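You operate a simulated robot arm through the tools that you are given. There is no shell and no other tool.

Carry out the task below with a simulated robot arm. There is one attempt and no reset: what you move stays moved.

JOB
Press the bent steel ring true, then prove it in the ring gauge.
Fine: stroke till the display reads 0.0 and no more, fingers out of the die; the ring stays down in the gauge.

The check looks at the end state, three seconds after you hand in, the way a careful person would. Anything else that was tipped, shoved, dropped, spilled or broken makes it a failure.

ROBOT AND FRAMES
A 7-joint arm with a three-finger gripper, fixed in place. Base frame: the origin is on the floor under the middle of its stand, x ahead of it, y to its left, z up; the work surface is at about z = 850. Units: mm, rad, N and s.
It reaches about 1342 mm from its shoulder. Its first joint turns from -2.897 to 2.897 rad. Payload 2.69 kg.
Tool frame: the origin (TCP) lies between the finger pads and is the grasp point; the fingertips stand 30 mm ahead of it; z points along the fingers, y is the line along which they close. The gripper opens to 128 mm; its body begins 117 mm behind the TCP.
Orientation is that of the tool frame in the base frame, as a unit quaternion [x, y, z, w]. With the fingers straight down and closing along the base's y, the tool's x points along the base's -x, its y along +y and its z along -z.

CONTROLS
- The arm moves only by the tool arm_command. Its argument "motion" is a list of rows, each a list of 7 numbers: the shift along the tool's x, y, z in cm, then the turn, a rotation vector about the tool's x, y, z in rad, then the finger opening in cm, from 0 to 12.8. In form: [[tx, ty, tz, wx, wy, wz, hand], ...]. A call has 1 to 20 rows; each row shifts and turns the commanded pose from where the row before left it, along the tool's axes as they then stand. Each row takes 0.2 s and may step no farther than 50 mm and 0.15 rad from the row before; otherwise, or with a gripper value out of range, the whole call is refused. A pose out of reach is approached as far as the arm can. The call stops where the force on the tool passes 90 N (or 10 N more than at its start, if that is more) or the arm is blocked; 0.2 s more then pass. The fingers move at their own pace (about 127 mm/s each) and stop on an object; they squeeze with about 44 N. The grip force told is the motor's: it shows also when the fingers shut on nothing. Time passes only in rows, and 0.2 s behind the last, so rows that do not move let the fingers close. It gives the time, the measured TCP pose, the force on the tool (base axes), the opening and the grip force at its end, in the units of the frame above (readings bear some noise), with the torque about the TCP (base axes, N m) and any sound that the robot's microphone picked up, and new pictures: "pictures" is both (left out), scene, wrist or none.
- Cameras (640 x 400 px; columns grow to the right, rows downward): "scene" is fixed at [49.6, 499.5, 1593.2]; the picture's right is [0.20, -0.98, 0.00], its down [-0.66, -0.14, -0.74] and it looks along [0.72, 0.15, -0.68] (base axes); focal length 237 px, centre (320, 200). "wrist" rides on the gripper at [58, 54, -131] in the tool frame; the picture's right is [-0.68, 0.74, 0.00], its down [-0.62, -0.57, -0.55] and it looks along [-0.40, -0.37, 0.84] (tool axes); focal length 234 px, centre (320, 200). There is no depth. A picture from a camera that has moved, and an enlarged one, comes with that camera's place and axes in the base frame and with its lens.
- move_column(by): moves the trunk up (or, below 0, down) by that many mm; the arm rides with it, the base frame stays. It gives what a move gives, with no picture.
- zoom(camera, box): a new picture of the part [left, top, right, bottom] of that camera's present view, enlarged. It takes no simulated time.
- close_job(): hands the job in; it is judged then, once.

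Places have to be worked out from the pictures, the camera data and where the tool is seen. Open the gripper and draw the arm clear of the work before you hand the job in, unless the task says otherwise.

The tools are called after ">>>" by a JSON object that holds its "op" and its "data". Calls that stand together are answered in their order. arm_command: Moves the arm, as the interface text tells. Its arguments: {"type":"object","properties":{"motion":{"type":"array","items":{"type":"array","items":{"type":"number"}}},"pictures":{"type":"string","enum":["both","scene","wrist","none"]}},"required":["motion"]} The other tools are called the same way: move_column (by) moves the trunk up or down; zoom (camera, box) takes an enlarged picture of a part of a camera's view; close_job () hands the job in.

At the start:

```text
clock: 0.0
tool_pos: [544.8, 531.7, 1391.3]
orientation: [0.0, 1.0, 0.0, 0.0]
force: [-0.1, -0.5, 0.8]
torque: [-0.01, -0.02, 0.01]
opening: 128.0
gripper_force: 0.0
trunk travel left (down, up): [-225.0, 125.0]
```

scene: 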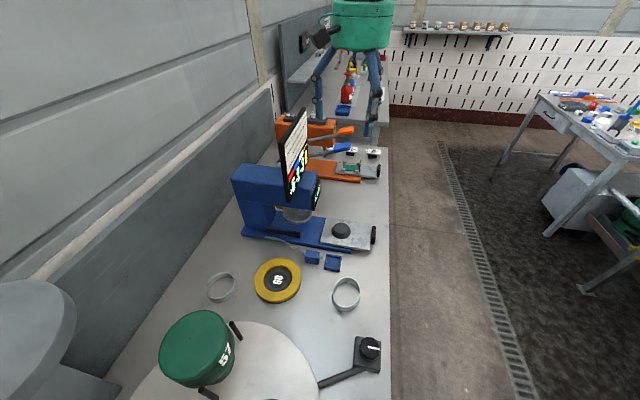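
wrist: 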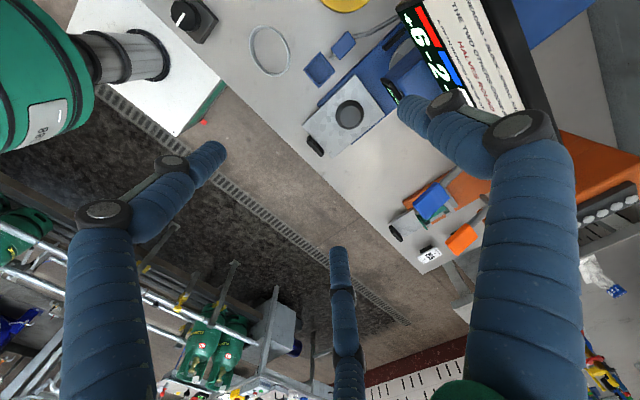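

I start by looking closer at the scene: there is a press with a display, two rings on the bench, a yellow ring gauge, and a dial/knob. I'll zoom in on each.

>>> {"op": "zoom", "data": {"camera": "scene", "box": [220, 100, 400, 212]}}

>>> {"op": "zoom", "data": {"camera": "scene", "box": [190, 190, 390, 315]}}

>>> {"op": "zoom", "data": {"camera": "scene", "box": [130, 270, 400, 400]}}

>>> {"op": "zoom", "data": {"camera": "wrist", "box": [220, 0, 540, 200]}}

>>> {"op": "zoom", "data": {"camera": "wrist", "box": [380, 0, 540, 120]}}

```text
3.56 times, centred on (310, 156) of scene
camera zoom: at [49.6, 499.5, 1593.2], right [0.2, -0.98, 0.0], down [-0.66, -0.14, -0.74], along [0.72, 0.15, -0.68], focal length 842 px, centre (356, 356)
```

zoom: 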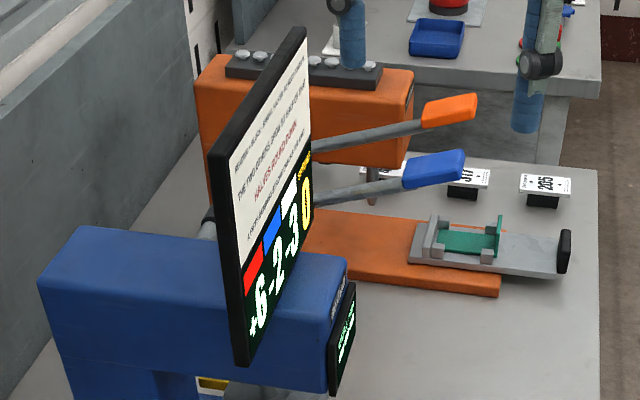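

```text
3.20 times, centred on (290, 252) of scene
camera zoom: at [49.6, 499.5, 1593.2], right [0.2, -0.98, 0.0], down [-0.66, -0.14, -0.74], along [0.72, 0.15, -0.68], focal length 758 px, centre (416, 32)
```

zoom: 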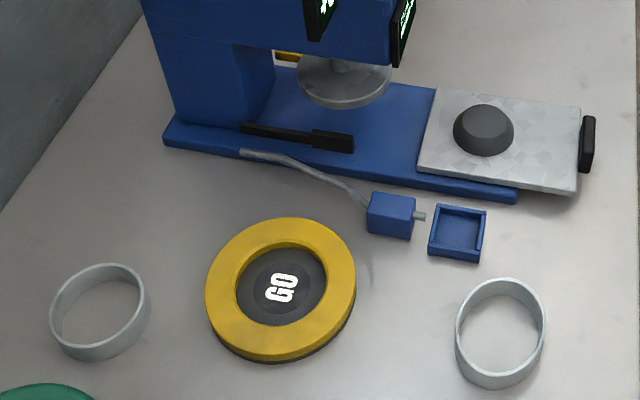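

```text
2.37 times, centred on (265, 335) of scene
camera zoom: at [49.6, 499.5, 1593.2], right [0.2, -0.98, 0.0], down [-0.66, -0.14, -0.74], along [0.72, 0.15, -0.68], focal length 561 px, centre (450, -120)
```

zoom: 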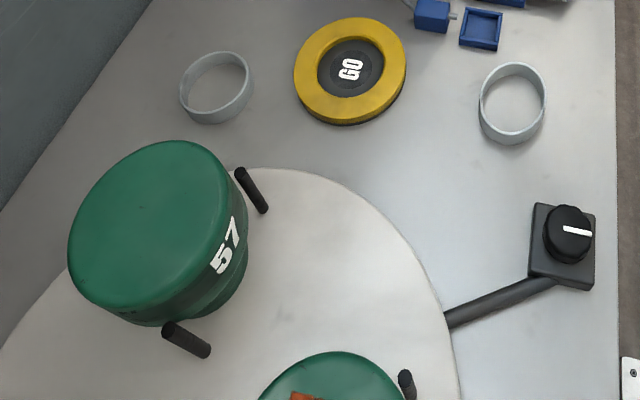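

```text
2.00 times, centred on (380, 100) of wrist
camera zoom: at [486.6, 584.4, 1524.3], right [0.68, 0.74, 0.0], down [0.62, -0.57, 0.55], along [0.4, -0.37, -0.84], focal length 468 px, centre (200, 400)
```

zoom: 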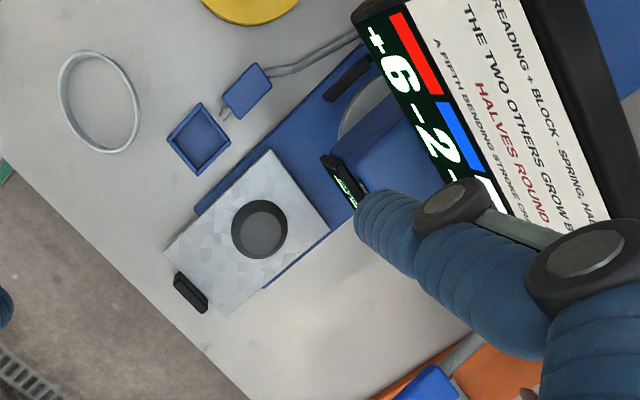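

```text
3.33 times, centred on (460, 60) of wrist
camera zoom: at [486.6, 584.4, 1524.3], right [0.68, 0.74, 0.0], down [0.62, -0.57, 0.55], along [0.4, -0.37, -0.84], focal length 781 px, centre (-147, 667)
```

zoom: 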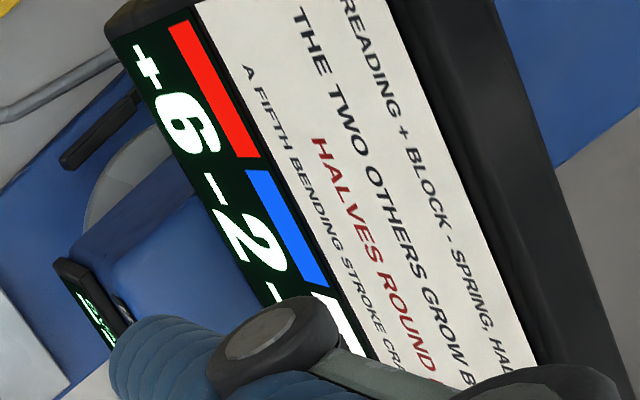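

The display board carries a rule text and three readings. I zoom further to read it and inspect the rings.

>>> {"op": "zoom", "data": {"camera": "scene", "box": [276, 105, 324, 205]}}

>>> {"op": "zoom", "data": {"camera": "scene", "box": [325, 270, 365, 320]}}

>>> {"op": "zoom", "data": {"camera": "scene", "box": [200, 262, 245, 310]}}

>>> {"op": "zoom", "data": {"camera": "scene", "box": [250, 250, 306, 310]}}

>>> {"op": "zoom", "data": {"camera": "scene", "box": [300, 170, 330, 210]}}

```text
4.00 times, centred on (300, 155) of scene
camera zoom: at [49.6, 499.5, 1593.2], right [0.2, -0.98, 0.0], down [-0.66, -0.14, -0.74], along [0.72, 0.15, -0.68], focal length 947 px, centre (400, 380)
```

zoom: 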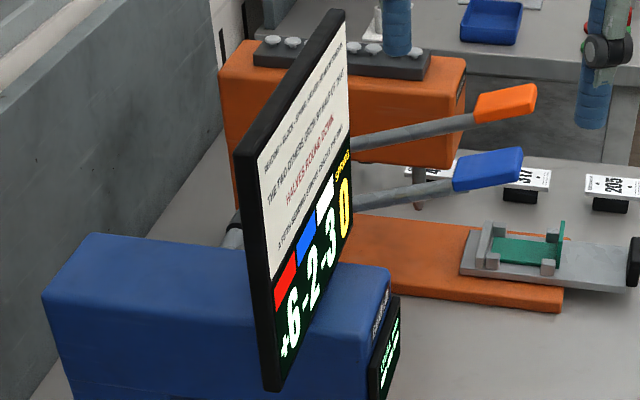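

```text
8.00 times, centred on (345, 295) of scene
camera zoom: at [49.6, 499.5, 1593.2], right [0.2, -0.98, 0.0], down [-0.66, -0.14, -0.74], along [0.72, 0.15, -0.68], focal length 1894 px, centre (120, -560)
```

zoom: 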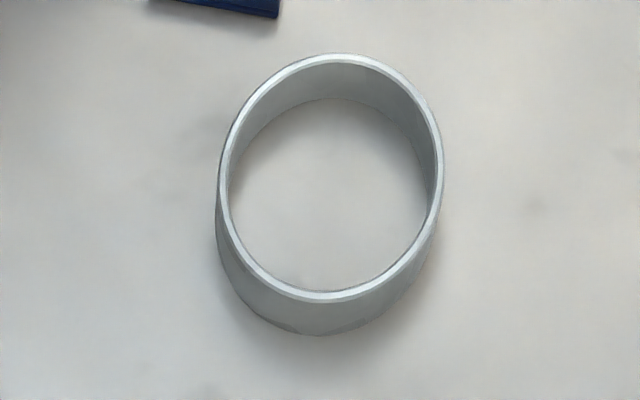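

```text
8.33 times, centred on (222, 286) of scene
camera zoom: at [49.6, 499.5, 1593.2], right [0.2, -0.98, 0.0], down [-0.66, -0.14, -0.74], along [0.72, 0.15, -0.68], focal length 1973 px, centre (1132, -517)
```

zoom: 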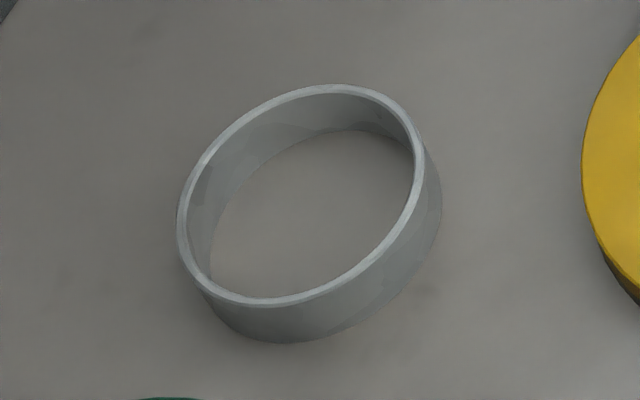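

```text
6.67 times, centred on (278, 280) of scene
camera zoom: at [49.6, 499.5, 1593.2], right [0.2, -0.98, 0.0], down [-0.66, -0.14, -0.74], along [0.72, 0.15, -0.68], focal length 1578 px, centre (600, -333)
```

zoom: 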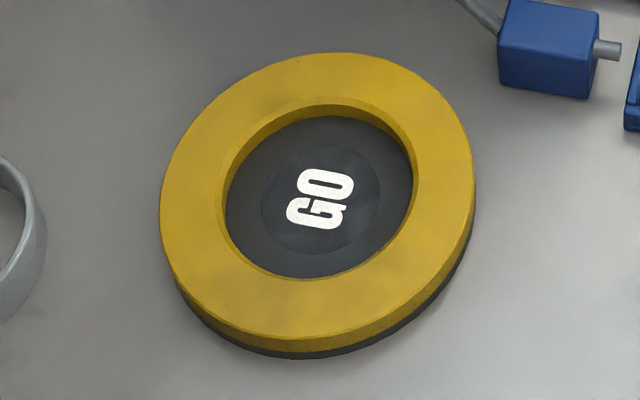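

```text
10.00 times, centred on (315, 190) of scene
camera zoom: at [49.6, 499.5, 1593.2], right [0.2, -0.98, 0.0], down [-0.66, -0.14, -0.74], along [0.72, 0.15, -0.68], focal length 2367 px, centre (370, 300)
```

zoom: 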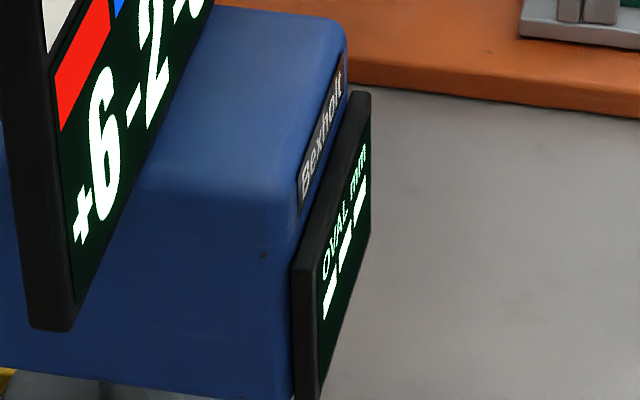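

The right-hand ring (about x=412, y=492) measures oval, roughly 100 x 88 mm, and the left one measures round at about 90 mm, so the right one looks like the bent one. The press slide, cone and displays need a front view, so I move the hand towards -y, clear of the board, and yaw it to look at the press.

>>> {"op": "arm_command", "data": {"motion": [[0, -4, 0, 0, 0, 0, 12.8], [0, -4, 0, 0, 0, 0, 12.8], [0, -4, 0, 0, 0, 0, 12.8], [0, -4, 0, 0, 0, 0, 12.8], [0, -4, 0, 0, 0, 0, 12.8], [0, 0, 0, 0, 0, -0.15, 12.8], [0, 0, 0, 0, 0, -0.15, 12.8], [0, 0, 0, 0, 0, -0.15, 12.8], [0, 0, 0, 0, 0, -0.15, 12.8], [0, 0, 0, 0, 0, -0.15, 12.8], [0, 0, 0, 0, 0, -0.15, 12.8], [0, 0, 0, 0, 0, -0.15, 12.8], [0, 0, 0, 0, 0, -0.15, 12.8], [0, 0, 0, 0, 0, -0.15, 12.8], [0, 0, 0, 0, 0, -0.15, 12.8], [0, 0, 0, 0, 0, -0.15, 12.8], [0, 0, 0, 0, 0, -0.15, 12.8], [0, 0, 0, 0, 0, -0.15, 12.8], [0, 0, 0, 0, 0, -0.15, 12.8], [0, 0, 0, 0, 0, -0.15, 12.8]], "pictures": "both"}}

```text
clock: 4.2
tool_pos: [544.3, 330.0, 1392.3]
orientation: [0.903, -0.43, -0.001, 0.0]
force: [-0.1, -0.5, -0.5]
torque: [-0.04, 0.01, 0.01]
opening: 127.9
gripper_force: 0.2
trunk travel left (down, up): [-225.0, 125.0]
camera wrist: at [540.3, 251.1, 1524.0], right [-1.0, 0.06, 0.0], down [0.05, 0.83, 0.55], along [0.03, 0.55, -0.84], focal length 234 px, centre (320, 200)
```

scene: 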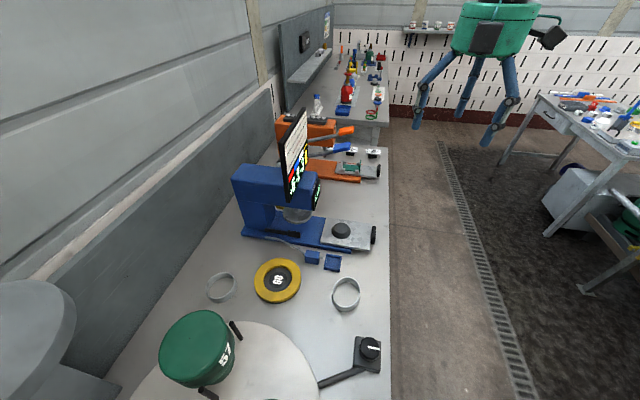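
wrist: 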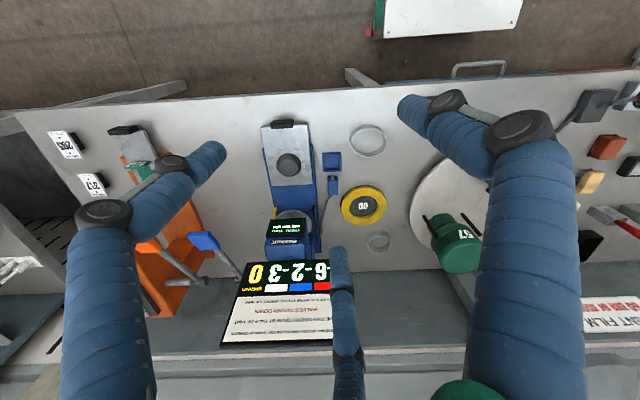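

The front view works (upside-down). I zoom to read the board, the press display and the lever.

>>> {"op": "zoom", "data": {"camera": "wrist", "box": [215, 255, 340, 350]}}

>>> {"op": "zoom", "data": {"camera": "wrist", "box": [260, 210, 310, 265]}}

>>> {"op": "zoom", "data": {"camera": "wrist", "box": [230, 110, 400, 260]}}

>>> {"op": "zoom", "data": {"camera": "wrist", "box": [40, 110, 270, 300]}}

```text
4.21 times, centred on (278, 302) of wrist
camera zoom: at [540.3, 251.1, 1524.0], right [-1.0, 0.06, 0.0], down [0.05, 0.83, 0.55], along [0.03, 0.55, -0.84], focal length 986 px, centre (499, -232)
```

zoom: 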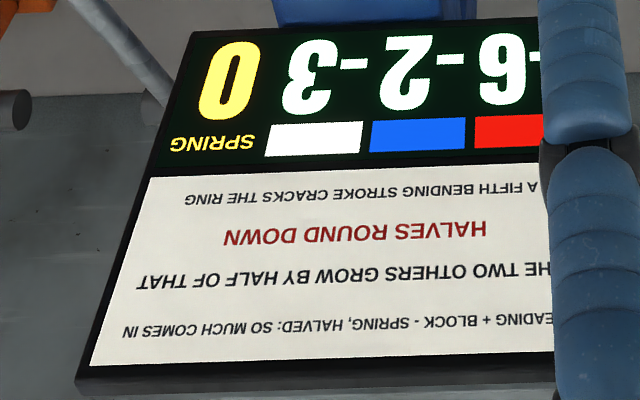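

```text
7.27 times, centred on (285, 238) of wrist
camera zoom: at [540.3, 251.1, 1524.0], right [-1.0, 0.06, 0.0], down [0.05, 0.83, 0.55], along [0.03, 0.55, -0.84], focal length 1703 px, centre (574, -73)
```

zoom: 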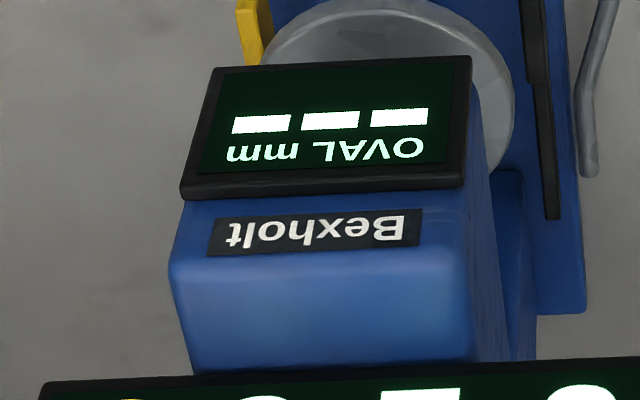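

```text
2.67 times, centred on (315, 185) of wrist
camera zoom: at [540.3, 251.1, 1524.0], right [-1.0, 0.06, 0.0], down [0.05, 0.83, 0.55], along [0.03, 0.55, -0.84], focal length 624 px, centre (333, 240)
```

zoom: 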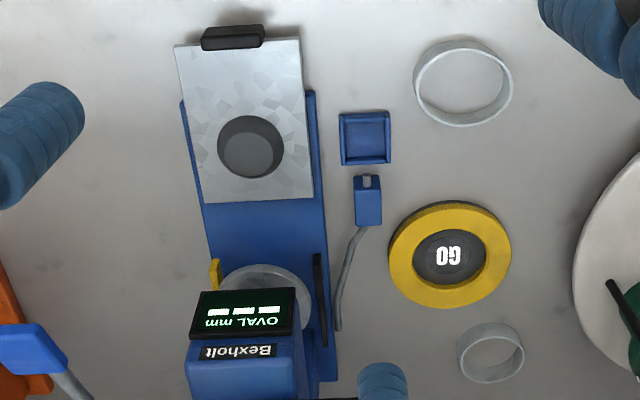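

```text
2.11 times, centred on (155, 205) of wrist
camera zoom: at [540.3, 251.1, 1524.0], right [-1.0, 0.06, 0.0], down [0.05, 0.83, 0.55], along [0.03, 0.55, -0.84], focal length 493 px, centre (667, 190)
```

zoom: 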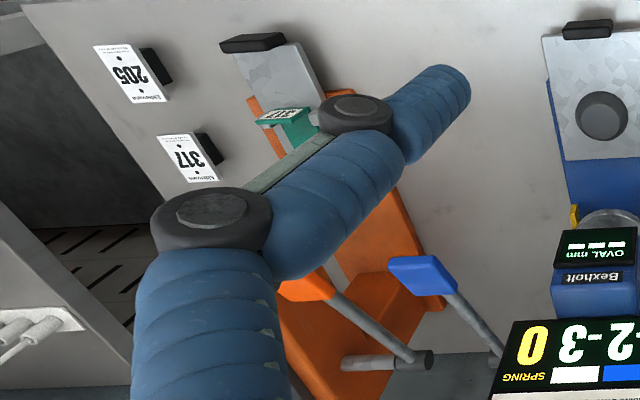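

The board reads: "READING + BLOCK − SPRING, HALVED: SO MUCH COMES IN / THE TWO OTHERS GROW BY HALF OF THAT / HALVES ROUND DOWN / A FIFTH BENDING STROKE CRACKS THE RING", with red +6, blue −2, white −3 and spring 0; the press display "OVAL mm" shows "- - -". I now lower the hand in front of the slide to see the die, the ring's colour marks and the loose parts up close.

>>> {"op": "arm_command", "data": {"motion": [[0.19, -1.01, 3.74, 0, 0, 0, 12.8], [0.19, -1.01, 3.74, 0, 0, 0, 12.8], [0.19, -1.01, 3.74, 0, 0, 0, 12.8], [0.19, -1.01, 3.74, 0, 0, 0, 12.8], [0.19, -1.01, 3.74, 0, 0, 0, 12.8], [0.19, -1.01, 3.74, 0, 0, 0, 12.8], [0.19, -1.01, 3.74, 0, 0, 0, 12.8], [0.19, -1.01, 3.74, 0, 0, 0, 12.8]], "pictures": "both"}}

```text
clock: 6.0
tool_pos: [620.1, 369.8, 1093.0]
orientation: [0.902, -0.431, 0.0, 0.0]
force: [0.2, -0.7, 0.5]
torque: [-0.04, 0.0, -0.02]
opening: 127.9
gripper_force: 0.1
trunk travel left (down, up): [-225.0, 125.0]
camera wrist: at [614.9, 290.3, 1225.9], right [-1.0, 0.06, 0.0], down [0.05, 0.83, 0.55], along [0.04, 0.55, -0.84], focal length 234 px, centre (320, 200)
```

scene: 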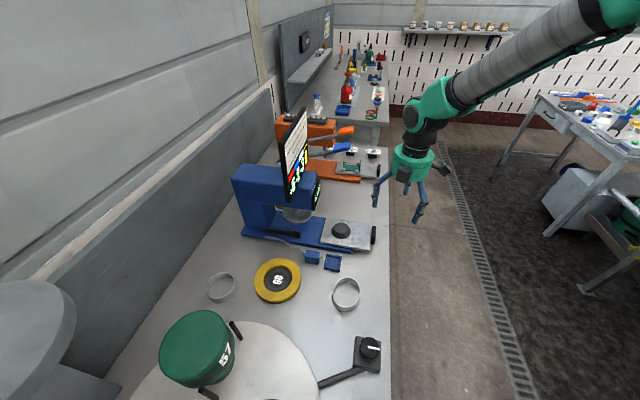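
wrist: 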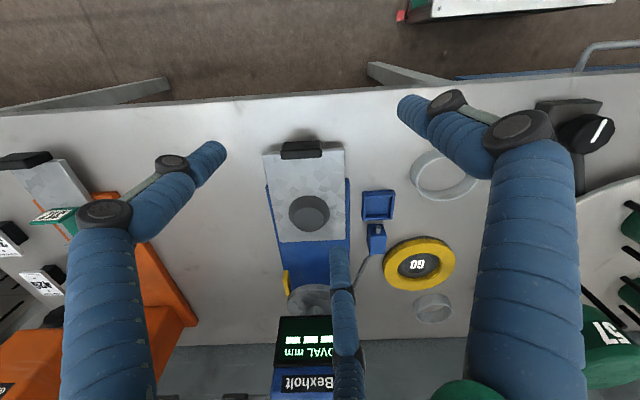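

I zoom in on the die, the press opening, the blue loose parts and the oval ring.

>>> {"op": "zoom", "data": {"camera": "wrist", "box": [255, 130, 405, 260]}}

>>> {"op": "zoom", "data": {"camera": "wrist", "box": [265, 255, 355, 335]}}

>>> {"op": "zoom", "data": {"camera": "wrist", "box": [355, 140, 485, 260]}}

>>> {"op": "zoom", "data": {"camera": "wrist", "box": [380, 230, 465, 330]}}

```text
3.08 times, centred on (330, 195) of wrist
camera zoom: at [614.9, 290.3, 1225.9], right [-1.0, 0.06, 0.0], down [0.05, 0.83, 0.55], along [0.04, 0.55, -0.84], focal length 720 px, centre (289, 215)
```

zoom: 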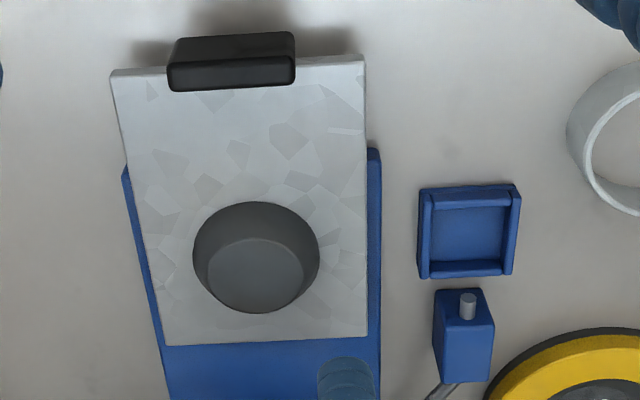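

```text
5.00 times, centred on (310, 295) of wrist
camera zoom: at [614.9, 290.3, 1225.9], right [-1.0, 0.06, 0.0], down [0.05, 0.83, 0.55], along [0.04, 0.55, -0.84], focal length 1171 px, centre (370, -275)
```

zoom: 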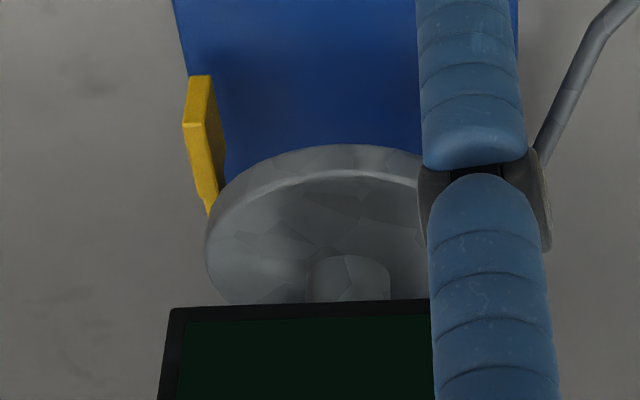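

```text
3.33 times, centred on (420, 200) of wrist
camera zoom: at [614.9, 290.3, 1225.9], right [-1.0, 0.06, 0.0], down [0.05, 0.83, 0.55], along [0.04, 0.55, -0.84], focal length 781 px, centre (-13, 200)
```

zoom: 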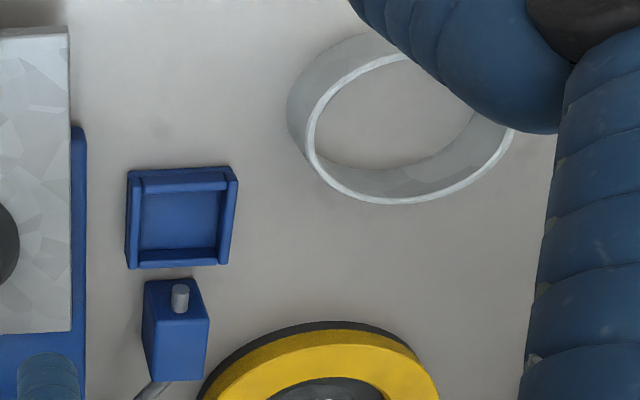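

```text
4.00 times, centred on (422, 280) of wrist
camera zoom: at [614.9, 290.3, 1225.9], right [-1.0, 0.06, 0.0], down [0.05, 0.83, 0.55], along [0.04, 0.55, -0.84], focal length 937 px, centre (-90, -120)
```

zoom: 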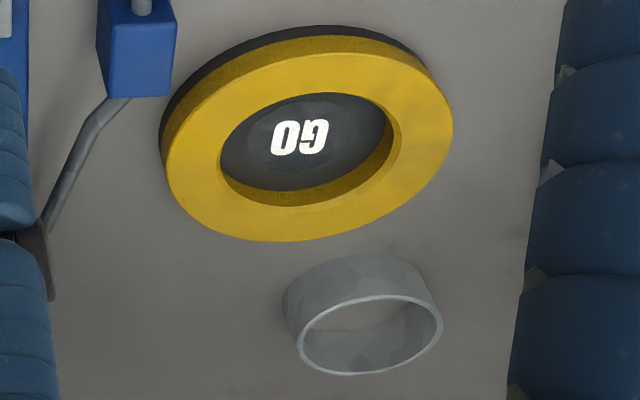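

I zoom the fixed camera on the blue box with its rod, the black bar and the press opening.

>>> {"op": "zoom", "data": {"camera": "scene", "box": [232, 200, 312, 255]}}

>>> {"op": "zoom", "data": {"camera": "scene", "box": [290, 240, 350, 280]}}

>>> {"op": "zoom", "data": {"camera": "scene", "box": [310, 210, 382, 255]}}

>>> {"op": "zoom", "data": {"camera": "scene", "box": [300, 135, 390, 190]}}

>>> {"op": "zoom", "data": {"camera": "wrist", "box": [0, 140, 200, 400]}}

```text
7.27 times, centred on (272, 228) of scene
camera zoom: at [49.6, 499.5, 1593.2], right [0.2, -0.98, 0.0], down [-0.66, -0.14, -0.74], along [0.72, 0.15, -0.68], focal length 1722 px, centre (669, 0)
```

zoom: 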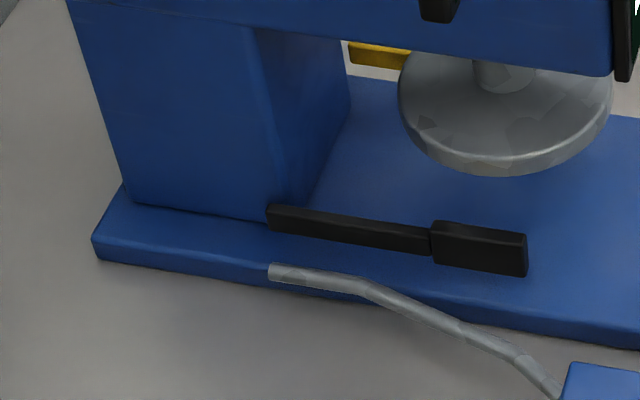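

```text
10.00 times, centred on (320, 260) of scene
camera zoom: at [49.6, 499.5, 1593.2], right [0.2, -0.98, 0.0], down [-0.66, -0.14, -0.74], along [0.72, 0.15, -0.68], focal length 2367 px, centre (320, -400)
```

zoom: 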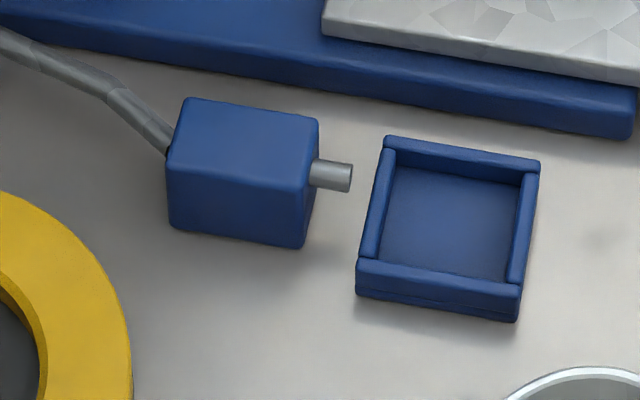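

```text
8.89 times, centred on (346, 232) of scene
camera zoom: at [49.6, 499.5, 1593.2], right [0.2, -0.98, 0.0], down [-0.66, -0.14, -0.74], along [0.72, 0.15, -0.68], focal length 2104 px, centre (89, -89)
```

zoom: 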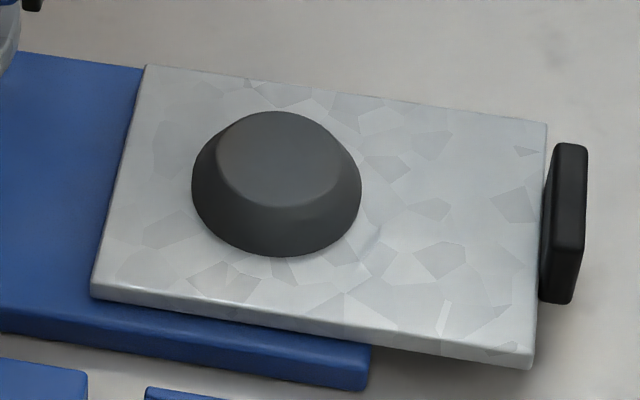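

```text
7.11 times, centred on (345, 162) of scene
camera zoom: at [49.6, 499.5, 1593.2], right [0.2, -0.98, 0.0], down [-0.66, -0.14, -0.74], along [0.72, 0.15, -0.68], focal length 1684 px, centre (142, 467)
```

zoom: 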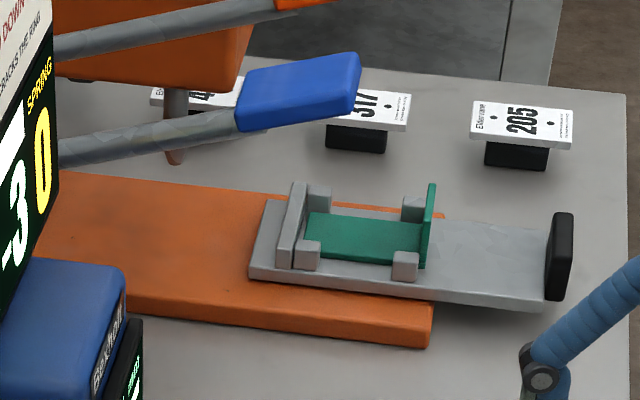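

```text
1.54 times, centred on (100, 270) of wrist
camera zoom: at [614.9, 290.3, 1225.9], right [-1.0, 0.06, 0.0], down [0.05, 0.83, 0.55], along [0.04, 0.55, -0.84], focal length 360 px, centre (658, 92)
```

zoom: 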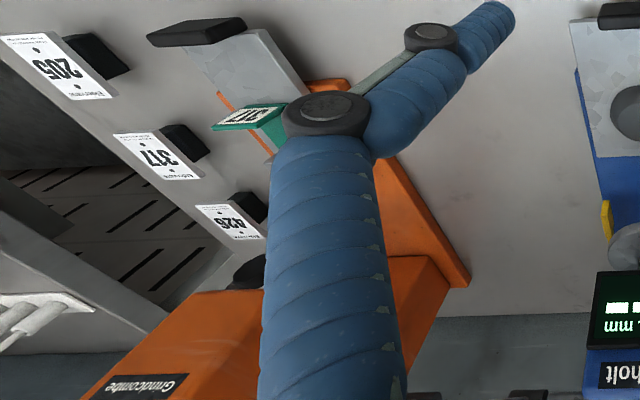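

The die on the slide is a truncated cone about 73 mm across its foot, the press lever is the blue-handled rod at roughly (815, 580, 1140), and the slide handle is at about (643, 418, 895). I move the camera close over the oval ring to measure it and look for marks.

>>> {"op": "arm_command", "data": {"motion": [[-2.6, 2.53, 1.45, 0, 0, 0, 12.8], [-2.6, 2.53, 1.45, 0, 0, 0, 12.8], [-2.6, 2.53, 1.45, 0, 0, 0, 12.8], [-2.6, 2.53, 1.45, 0, 0, 0, 12.8], [-2.6, 2.53, 1.45, 0, 0, 0, 12.8], [-2.6, 2.53, 1.45, 0, 0, 0, 12.8], [0, 0, 0, 0, 0, 0, 12.8]], "pictures": "wrist"}}

```text
clock: 7.6
tool_pos: [401.9, 398.6, 1006.1]
orientation: [0.902, -0.431, 0.0, 0.0]
force: [-0.7, 0.8, 0.1]
torque: [-0.02, -0.04, 0.01]
opening: 128.3
gripper_force: 0.0
trunk travel left (down, up): [-225.0, 125.0]
camera wrist: at [397.5, 318.1, 1138.7], right [-1.0, 0.06, 0.0], down [0.05, 0.83, 0.55], along [0.04, 0.55, -0.84], focal length 234 px, centre (320, 200)
```

wrist: 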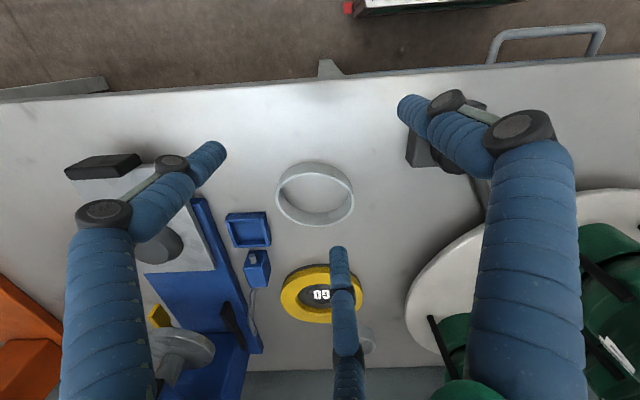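

>>> {"op": "zoom", "data": {"camera": "wrist", "box": [265, 150, 365, 235]}}

>>> {"op": "zoom", "data": {"camera": "wrist", "box": [130, 190, 280, 380]}}

>>> {"op": "zoom", "data": {"camera": "wrist", "box": [270, 250, 380, 360]}}

```text
4.71 times, centred on (315, 192) of wrist
camera zoom: at [397.5, 318.1, 1138.7], right [-1.0, 0.06, 0.0], down [0.05, 0.83, 0.55], along [0.04, 0.55, -0.84], focal length 1102 px, centre (344, 235)
```

zoom: 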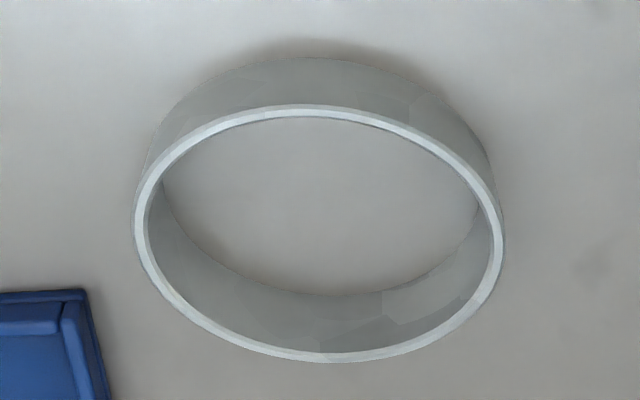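

```text
2.11 times, centred on (205, 285) of wrist
camera zoom: at [397.5, 318.1, 1138.7], right [-1.0, 0.06, 0.0], down [0.05, 0.83, 0.55], along [0.04, 0.55, -0.84], focal length 493 px, centre (562, 21)
```

zoom: 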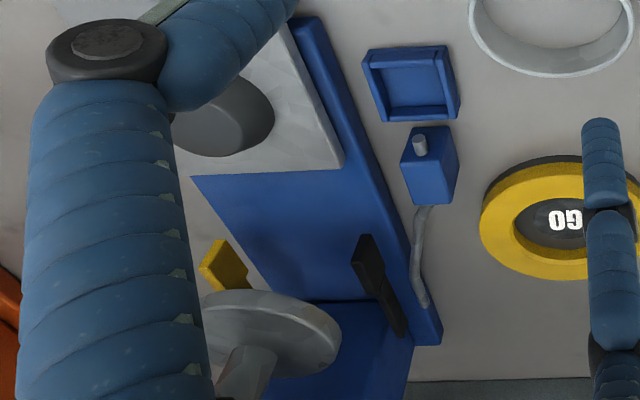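

```text
3.64 times, centred on (325, 305) of wrist
camera zoom: at [397.5, 318.1, 1138.7], right [-1.0, 0.06, 0.0], down [0.05, 0.83, 0.55], along [0.04, 0.55, -0.84], focal length 852 px, centre (302, -182)
```

zoom: 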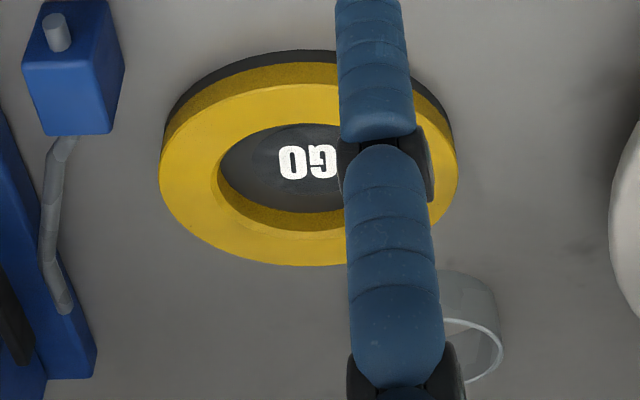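

The oval ring is about 104 x 86.5 mm outside, 4 mm wall, 30 mm high, centred near (415, 488), long axis roughly along x, with no colour marks. The cone's foot (~76 mm) just fits inside it. Next I turn the hand so it closes along base y, and try a partial close in free air to see how the three fingers travel.

>>> {"op": "arm_command", "data": {"motion": [[0, 0, 0, 0, 0, -0.1486, 12.8], [0, 0, 0, 0, 0, -0.1486, 12.8], [0, 0, 0, 0, 0, -0.1486, 12.8], [0, 0, 0, 0, 0, -0.1486, 12.8], [0, 0, 0, 0, 0, -0.1486, 12.8], [0, 0, 0, 0, 0, -0.1486, 12.8], [0, 0, 0, 0, 0, 0, 12.8]], "pictures": "wrist"}}

>>> {"op": "arm_command", "data": {"motion": [[0, 0, 0, 0, 0, 0, 8.6], [0, 0, 0, 0, 0, 0, 8.6], [0, 0, 0, 0, 0, 0, 8.6]], "pictures": "both"}}

```text
clock: 9.2
tool_pos: [400.8, 397.6, 1005.9]
orientation: [1.0, 0.001, 0.0, 0.0]
force: [-0.2, 0.4, 0.7]
torque: [0.02, 0.02, 0.01]
opening: 128.3
gripper_force: 0.1
trunk travel left (down, up): [-225.0, 125.0]
camera wrist: at [459.9, 342.5, 1138.3], right [-0.68, -0.74, 0.0], down [-0.62, 0.57, 0.55], along [-0.4, 0.37, -0.84], focal length 234 px, centre (320, 200)
```

wrist: 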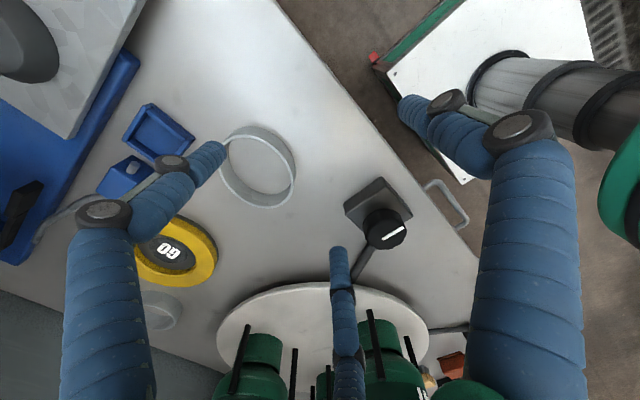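

```text
clock: 10.0
tool_pos: [400.4, 397.8, 1004.8]
orientation: [1.0, 0.0, 0.0, -0.001]
force: [-0.1, -0.8, -0.4]
torque: [0.01, 0.0, 0.0]
opening: 85.8
gripper_force: 0.1
trunk travel left (down, up): [-225.0, 125.0]
camera wrist: at [459.8, 342.4, 1138.4], right [-0.68, -0.74, 0.0], down [-0.62, 0.57, 0.55], along [-0.4, 0.37, -0.84], focal length 234 px, centre (320, 200)
```

scene: 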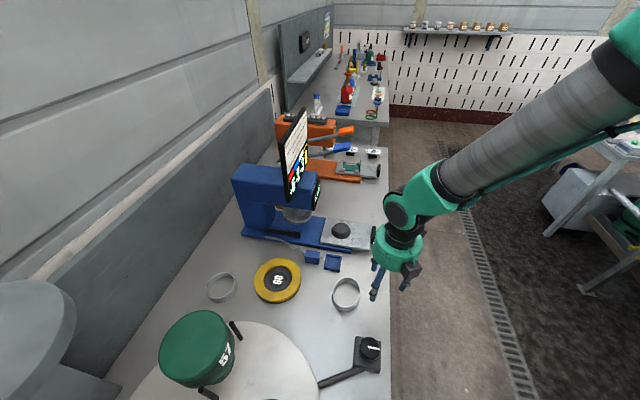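
wrist: 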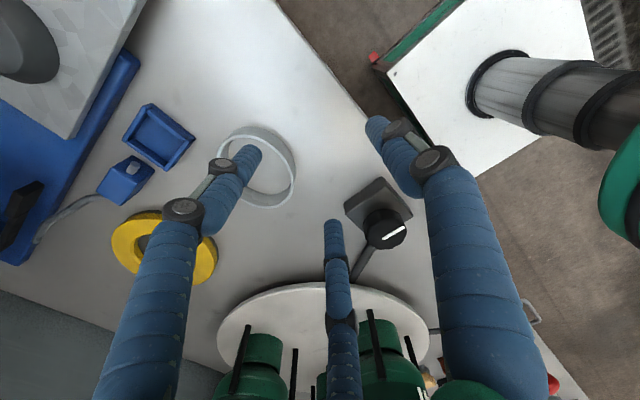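

The hand turns out to be a centric three-jaw gripper: the fingers sit at 120° (one on tool +y) and the pads are at radius opening/2. A blue tray sits close on the ring's +x/+y side, so I'll turn the hand 90° so the single finger comes in from −x and the camera faces the press, then look at the ring again.

>>> {"op": "arm_command", "data": {"motion": [[0, 0, 0, 0, 0, 0.1428, 12], [0, 0, 0, 0, 0, 0.1428, 12], [0, 0, 0, 0, 0, 0.1428, 12], [0, 0, 0, 0, 0, 0.1428, 12], [0, 0, 0, 0, 0, 0.1428, 12], [0, 0, 0, 0, 0, 0.1428, 12], [0, 0, 0, 0, 0, 0.1428, 12], [0, 0, 0, 0, 0, 0.1428, 12], [0, 0, 0, 0, 0, 0.1428, 12], [0, 0, 0, 0, 0, 0.1428, 12], [0, 0, 0, 0, 0, 0.1428, 12], [-1.25, 2.25, 0, 0, 0, 0, 12], [-1.25, 2.25, 0, 0, 0, 0, 12], [0, 0, 0, 0, 0, 0, 12]], "pictures": "wrist"}}

>>> {"op": "zoom", "data": {"camera": "wrist", "box": [260, 140, 380, 260]}}

```text
clock: 13.0
tool_pos: [355.4, 420.7, 1005.5]
orientation: [-0.707, 0.707, 0.0, 0.0]
force: [-0.2, -0.6, 0.3]
torque: [-0.03, -0.05, 0.01]
opening: 120.0
gripper_force: 0.0
trunk travel left (down, up): [-225.0, 125.0]
camera wrist: at [303.0, 361.4, 1137.4], right [-0.74, 0.68, 0.0], down [0.57, 0.62, 0.55], along [0.37, 0.4, -0.84], focal length 234 px, centre (320, 200)
```

wrist: 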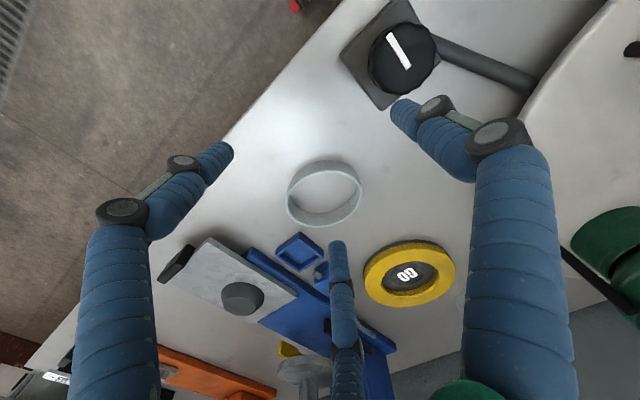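

```text
3.33 times, centred on (320, 200) of wrist
camera zoom: at [303.0, 361.4, 1137.4], right [-0.74, 0.68, 0.0], down [0.57, 0.62, 0.55], along [0.37, 0.4, -0.84], focal length 781 px, centre (320, 200)
```

zoom: 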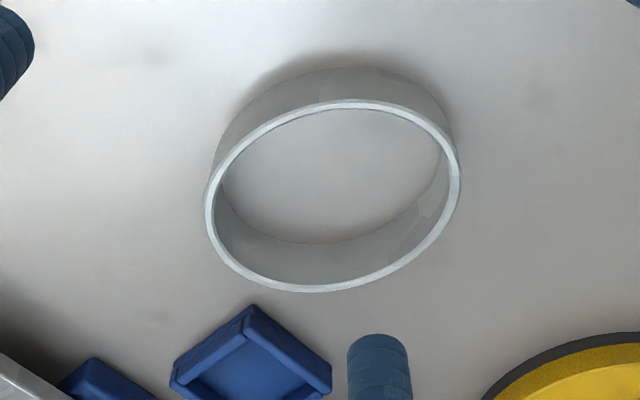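

The ring centre comes out near (415.5, 488). I move over it and go down to fingertips just above the rim to check the fingers straddle it.

>>> {"op": "arm_command", "data": {"motion": [[-3.37, -2.78, 0, 0, 0, 0, 12], [-3.36, -2.78, 0, 0, 0, 0, 12], [0, 0, 3.7, 0, 0, 0, 12], [0, 0, 3.7, 0, 0, 0, 12], [0, 0, 0, 0, 0, 0, 12]], "pictures": "both"}}

>>> {"op": "zoom", "data": {"camera": "scene", "box": [285, 230, 415, 340]}}

```text
clock: 14.2
tool_pos: [413.2, 489.5, 932.1]
orientation: [-0.707, 0.707, 0.001, 0.0]
force: [0.6, 0.6, 0.6]
torque: [0.0, 0.03, -0.01]
opening: 120.1
gripper_force: 0.1
trunk travel left (down, up): [-225.0, 125.0]
camera wrist: at [359.5, 430.7, 1064.8], right [-0.74, 0.68, 0.0], down [0.57, 0.62, 0.55], along [0.37, 0.4, -0.84], focal length 234 px, centre (320, 200)
```

scene: 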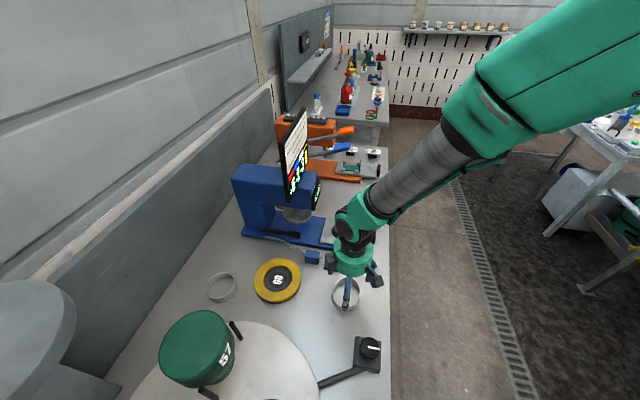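
wrist: 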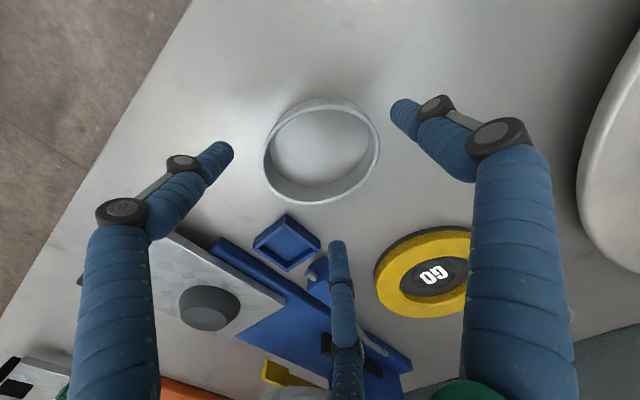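

```text
3.64 times, centred on (350, 285) of scene
camera zoom: at [49.6, 499.5, 1593.2], right [0.2, -0.98, 0.0], down [-0.66, -0.14, -0.74], along [0.72, 0.15, -0.68], focal length 861 px, centre (211, -109)
```

zoom: 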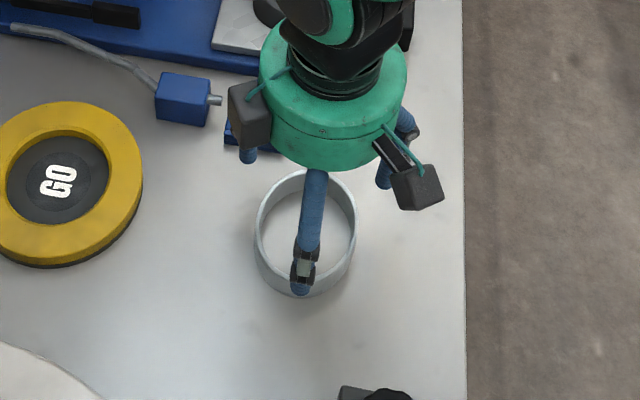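

>>> {"op": "zoom", "data": {"camera": "wrist", "box": [200, 80, 420, 260]}}

```text
2.22 times, centred on (310, 170) of wrist
camera zoom: at [359.5, 430.7, 1064.8], right [-0.74, 0.68, 0.0], down [0.57, 0.62, 0.55], along [0.37, 0.4, -0.84], focal length 520 px, centre (342, 267)
```

zoom: 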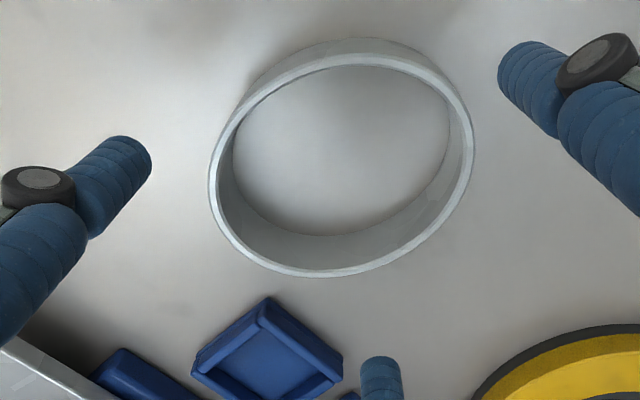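

Fingers straddle the ring with good clearance. I shift 3 mm, go down to TCP z≈888 (tips ~8 mm above the bench) and close gently onto the outside.

>>> {"op": "arm_command", "data": {"motion": [[0.15, 0.3, 1.4, 0, 0, 0, 12], [0, 0, 1.5, 0, 0, 0, 12], [0, 0, 1.5, 0, 0, 0, 12], [0, 0, 0, 0, 0, 0, 12]], "pictures": "none"}}

>>> {"op": "arm_command", "data": {"motion": [[0, 0, 0, 0, 0, 0, 10.4], [0, 0, 0, 0, 0, 0, 9.8], [0, 0, 0, 0, 0, 0, 9.0], [0, 0, 0, 0, 0, 0, 9.0], [0, 0, 0, 0, 0, 0, 9.0]], "pictures": "both"}}

```text
clock: 15.2
tool_pos: [408.8, 488.3, 887.9]
orientation: [0.707, -0.707, 0.0, 0.0]
force: [0.2, 0.0, -0.7]
torque: [-0.03, -0.01, -0.01]
opening: 120.4
gripper_force: 0.0
trunk travel left (down, up): [-225.0, 125.0]
```

```text
clock: 16.4
tool_pos: [409.7, 486.1, 889.0]
orientation: [0.707, -0.707, 0.0, 0.0]
force: [-0.1, 0.2, 0.1]
torque: [0.01, -0.01, 0.0]
opening: 89.8
gripper_force: 0.1
trunk travel left (down, up): [-225.0, 125.0]
camera wrist: at [355.7, 428.6, 1021.0], right [-0.74, 0.68, 0.0], down [0.57, 0.62, 0.55], along [0.37, 0.4, -0.84], focal length 234 px, centre (320, 200)
```

scene: 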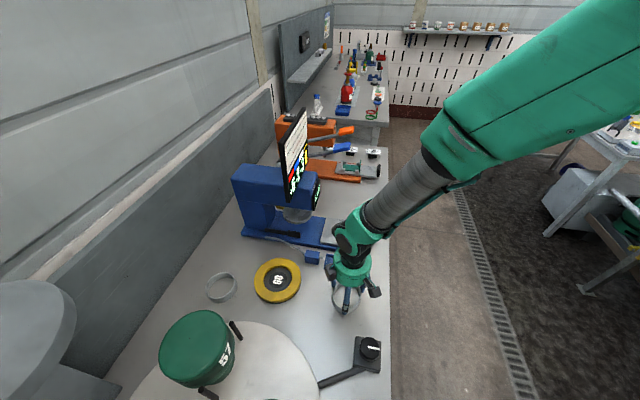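
wrist: 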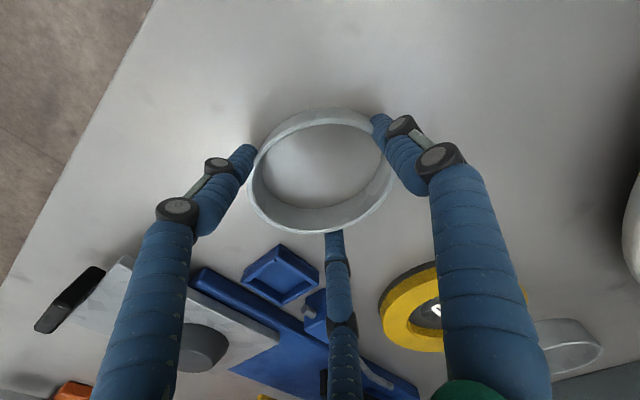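

No contact force yet at 90 mm. I keep closing in small steps.

>>> {"op": "arm_command", "data": {"motion": [[0, 0, 0, 0, 0, 0, 8.6], [0, 0, 0, 0, 0, 0, 8.2], [0, 0, 0, 0, 0, 0, 7.8], [0, 0, 0, 0, 0, 0, 7.4], [0, 0, 0, 0, 0, 0, 7.0], [0, 0, 0, 0, 0, 0, 7.0]], "pictures": "wrist"}}

>>> {"op": "zoom", "data": {"camera": "wrist", "box": [200, 80, 440, 260]}}

```text
clock: 17.8
tool_pos: [408.5, 487.4, 889.2]
orientation: [-0.707, 0.707, 0.001, 0.0]
force: [-1.2, -1.0, 3.0]
torque: [0.0, 0.02, -0.06]
opening: 87.9
gripper_force: 43.7
trunk travel left (down, up): [-225.0, 125.0]
camera wrist: at [355.7, 428.5, 1021.2], right [-0.74, 0.68, 0.0], down [0.57, 0.62, 0.55], along [0.37, 0.4, -0.84], focal length 234 px, centre (320, 200)
```

wrist: 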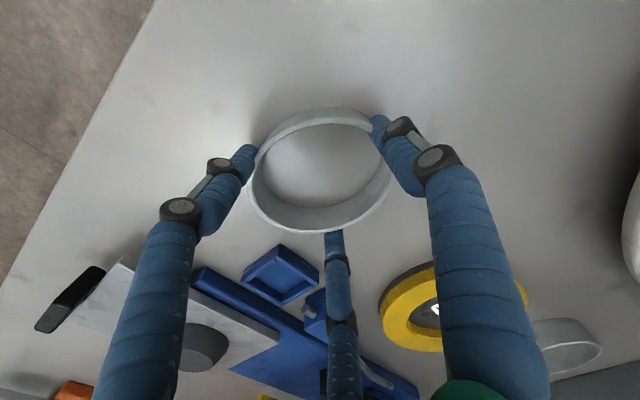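

```text
2.22 times, centred on (320, 170) of wrist
camera zoom: at [355.7, 428.5, 1021.2], right [-0.74, 0.68, 0.0], down [0.57, 0.62, 0.55], along [0.37, 0.4, -0.84], focal length 520 px, centre (320, 267)
```

zoom: 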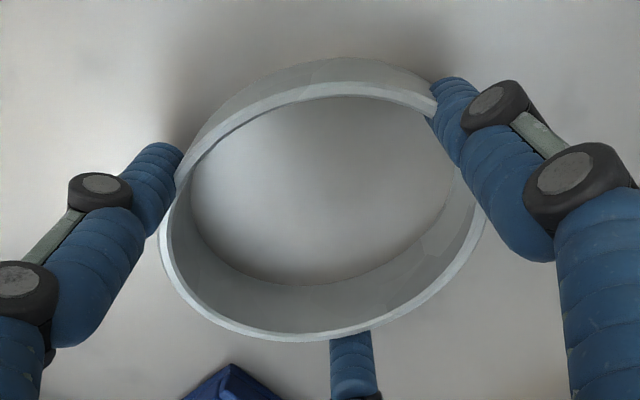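

The ring is gripped at 87.9 mm with 43.7 N. I lift it slowly about 110 mm and check that it hangs level.

>>> {"op": "arm_command", "data": {"motion": [[0, 0, -0.5, 0, 0, 0, 7.0], [0, 0, -1.0, 0, 0, 0, 7.0], [0, 0, -2.0, 0, 0, 0, 7.0], [0, 0, -2.5, 0, 0, 0, 7.0], [0, 0, -2.5, 0, 0, 0, 7.0], [0, 0, -2.5, 0, 0, 0, 7.0], [0, 0, 0, 0, 0, 0, 7.0]], "pictures": "both"}}

>>> {"op": "zoom", "data": {"camera": "wrist", "box": [200, 80, 440, 260]}}

>>> {"op": "zoom", "data": {"camera": "scene", "box": [285, 190, 415, 320]}}

```text
clock: 19.4
tool_pos: [408.9, 486.2, 998.0]
orientation: [-0.707, 0.707, 0.0, 0.0]
force: [0.8, 0.0, -1.7]
torque: [-0.01, -0.01, -0.01]
opening: 87.6
gripper_force: 43.5
trunk travel left (down, up): [-225.0, 125.0]
camera wrist: at [355.9, 427.3, 1130.9], right [-0.74, 0.68, 0.0], down [0.57, 0.62, 0.55], along [0.37, 0.4, -0.84], focal length 234 px, centre (320, 200)
```

scene: 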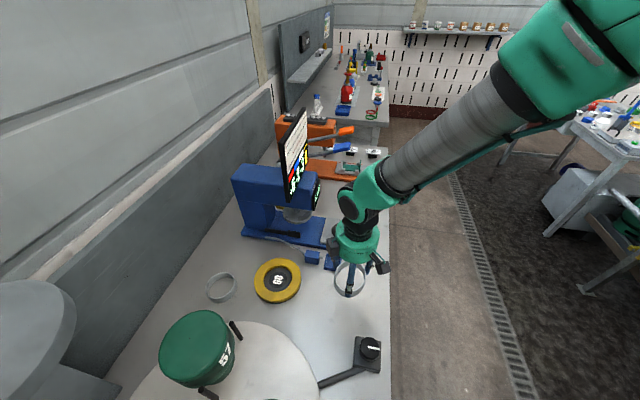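
wrist: 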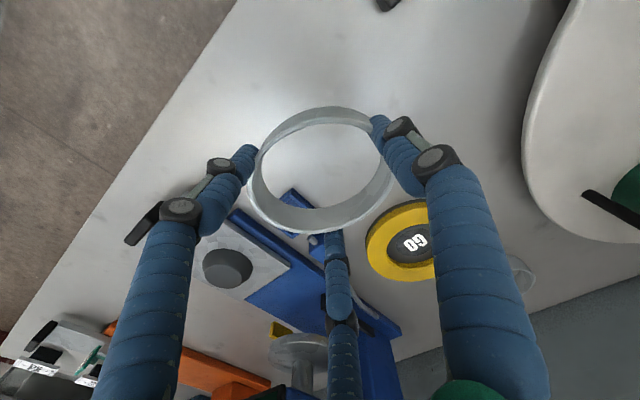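

```text
2.22 times, centred on (320, 170) of wrist
camera zoom: at [355.9, 427.3, 1130.9], right [-0.74, 0.68, 0.0], down [0.57, 0.62, 0.55], along [0.37, 0.4, -0.84], focal length 520 px, centre (320, 267)
```

zoom: 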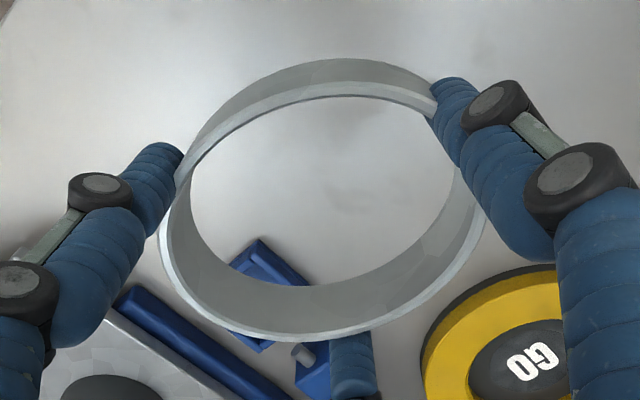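

```text
3.08 times, centred on (350, 255) of scene
camera zoom: at [49.6, 499.5, 1593.2], right [0.2, -0.98, 0.0], down [-0.66, -0.14, -0.74], along [0.72, 0.15, -0.68], focal length 728 px, centre (228, 31)
```

zoom: 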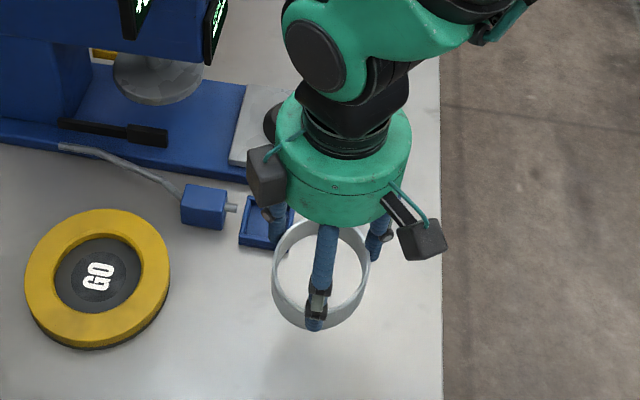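

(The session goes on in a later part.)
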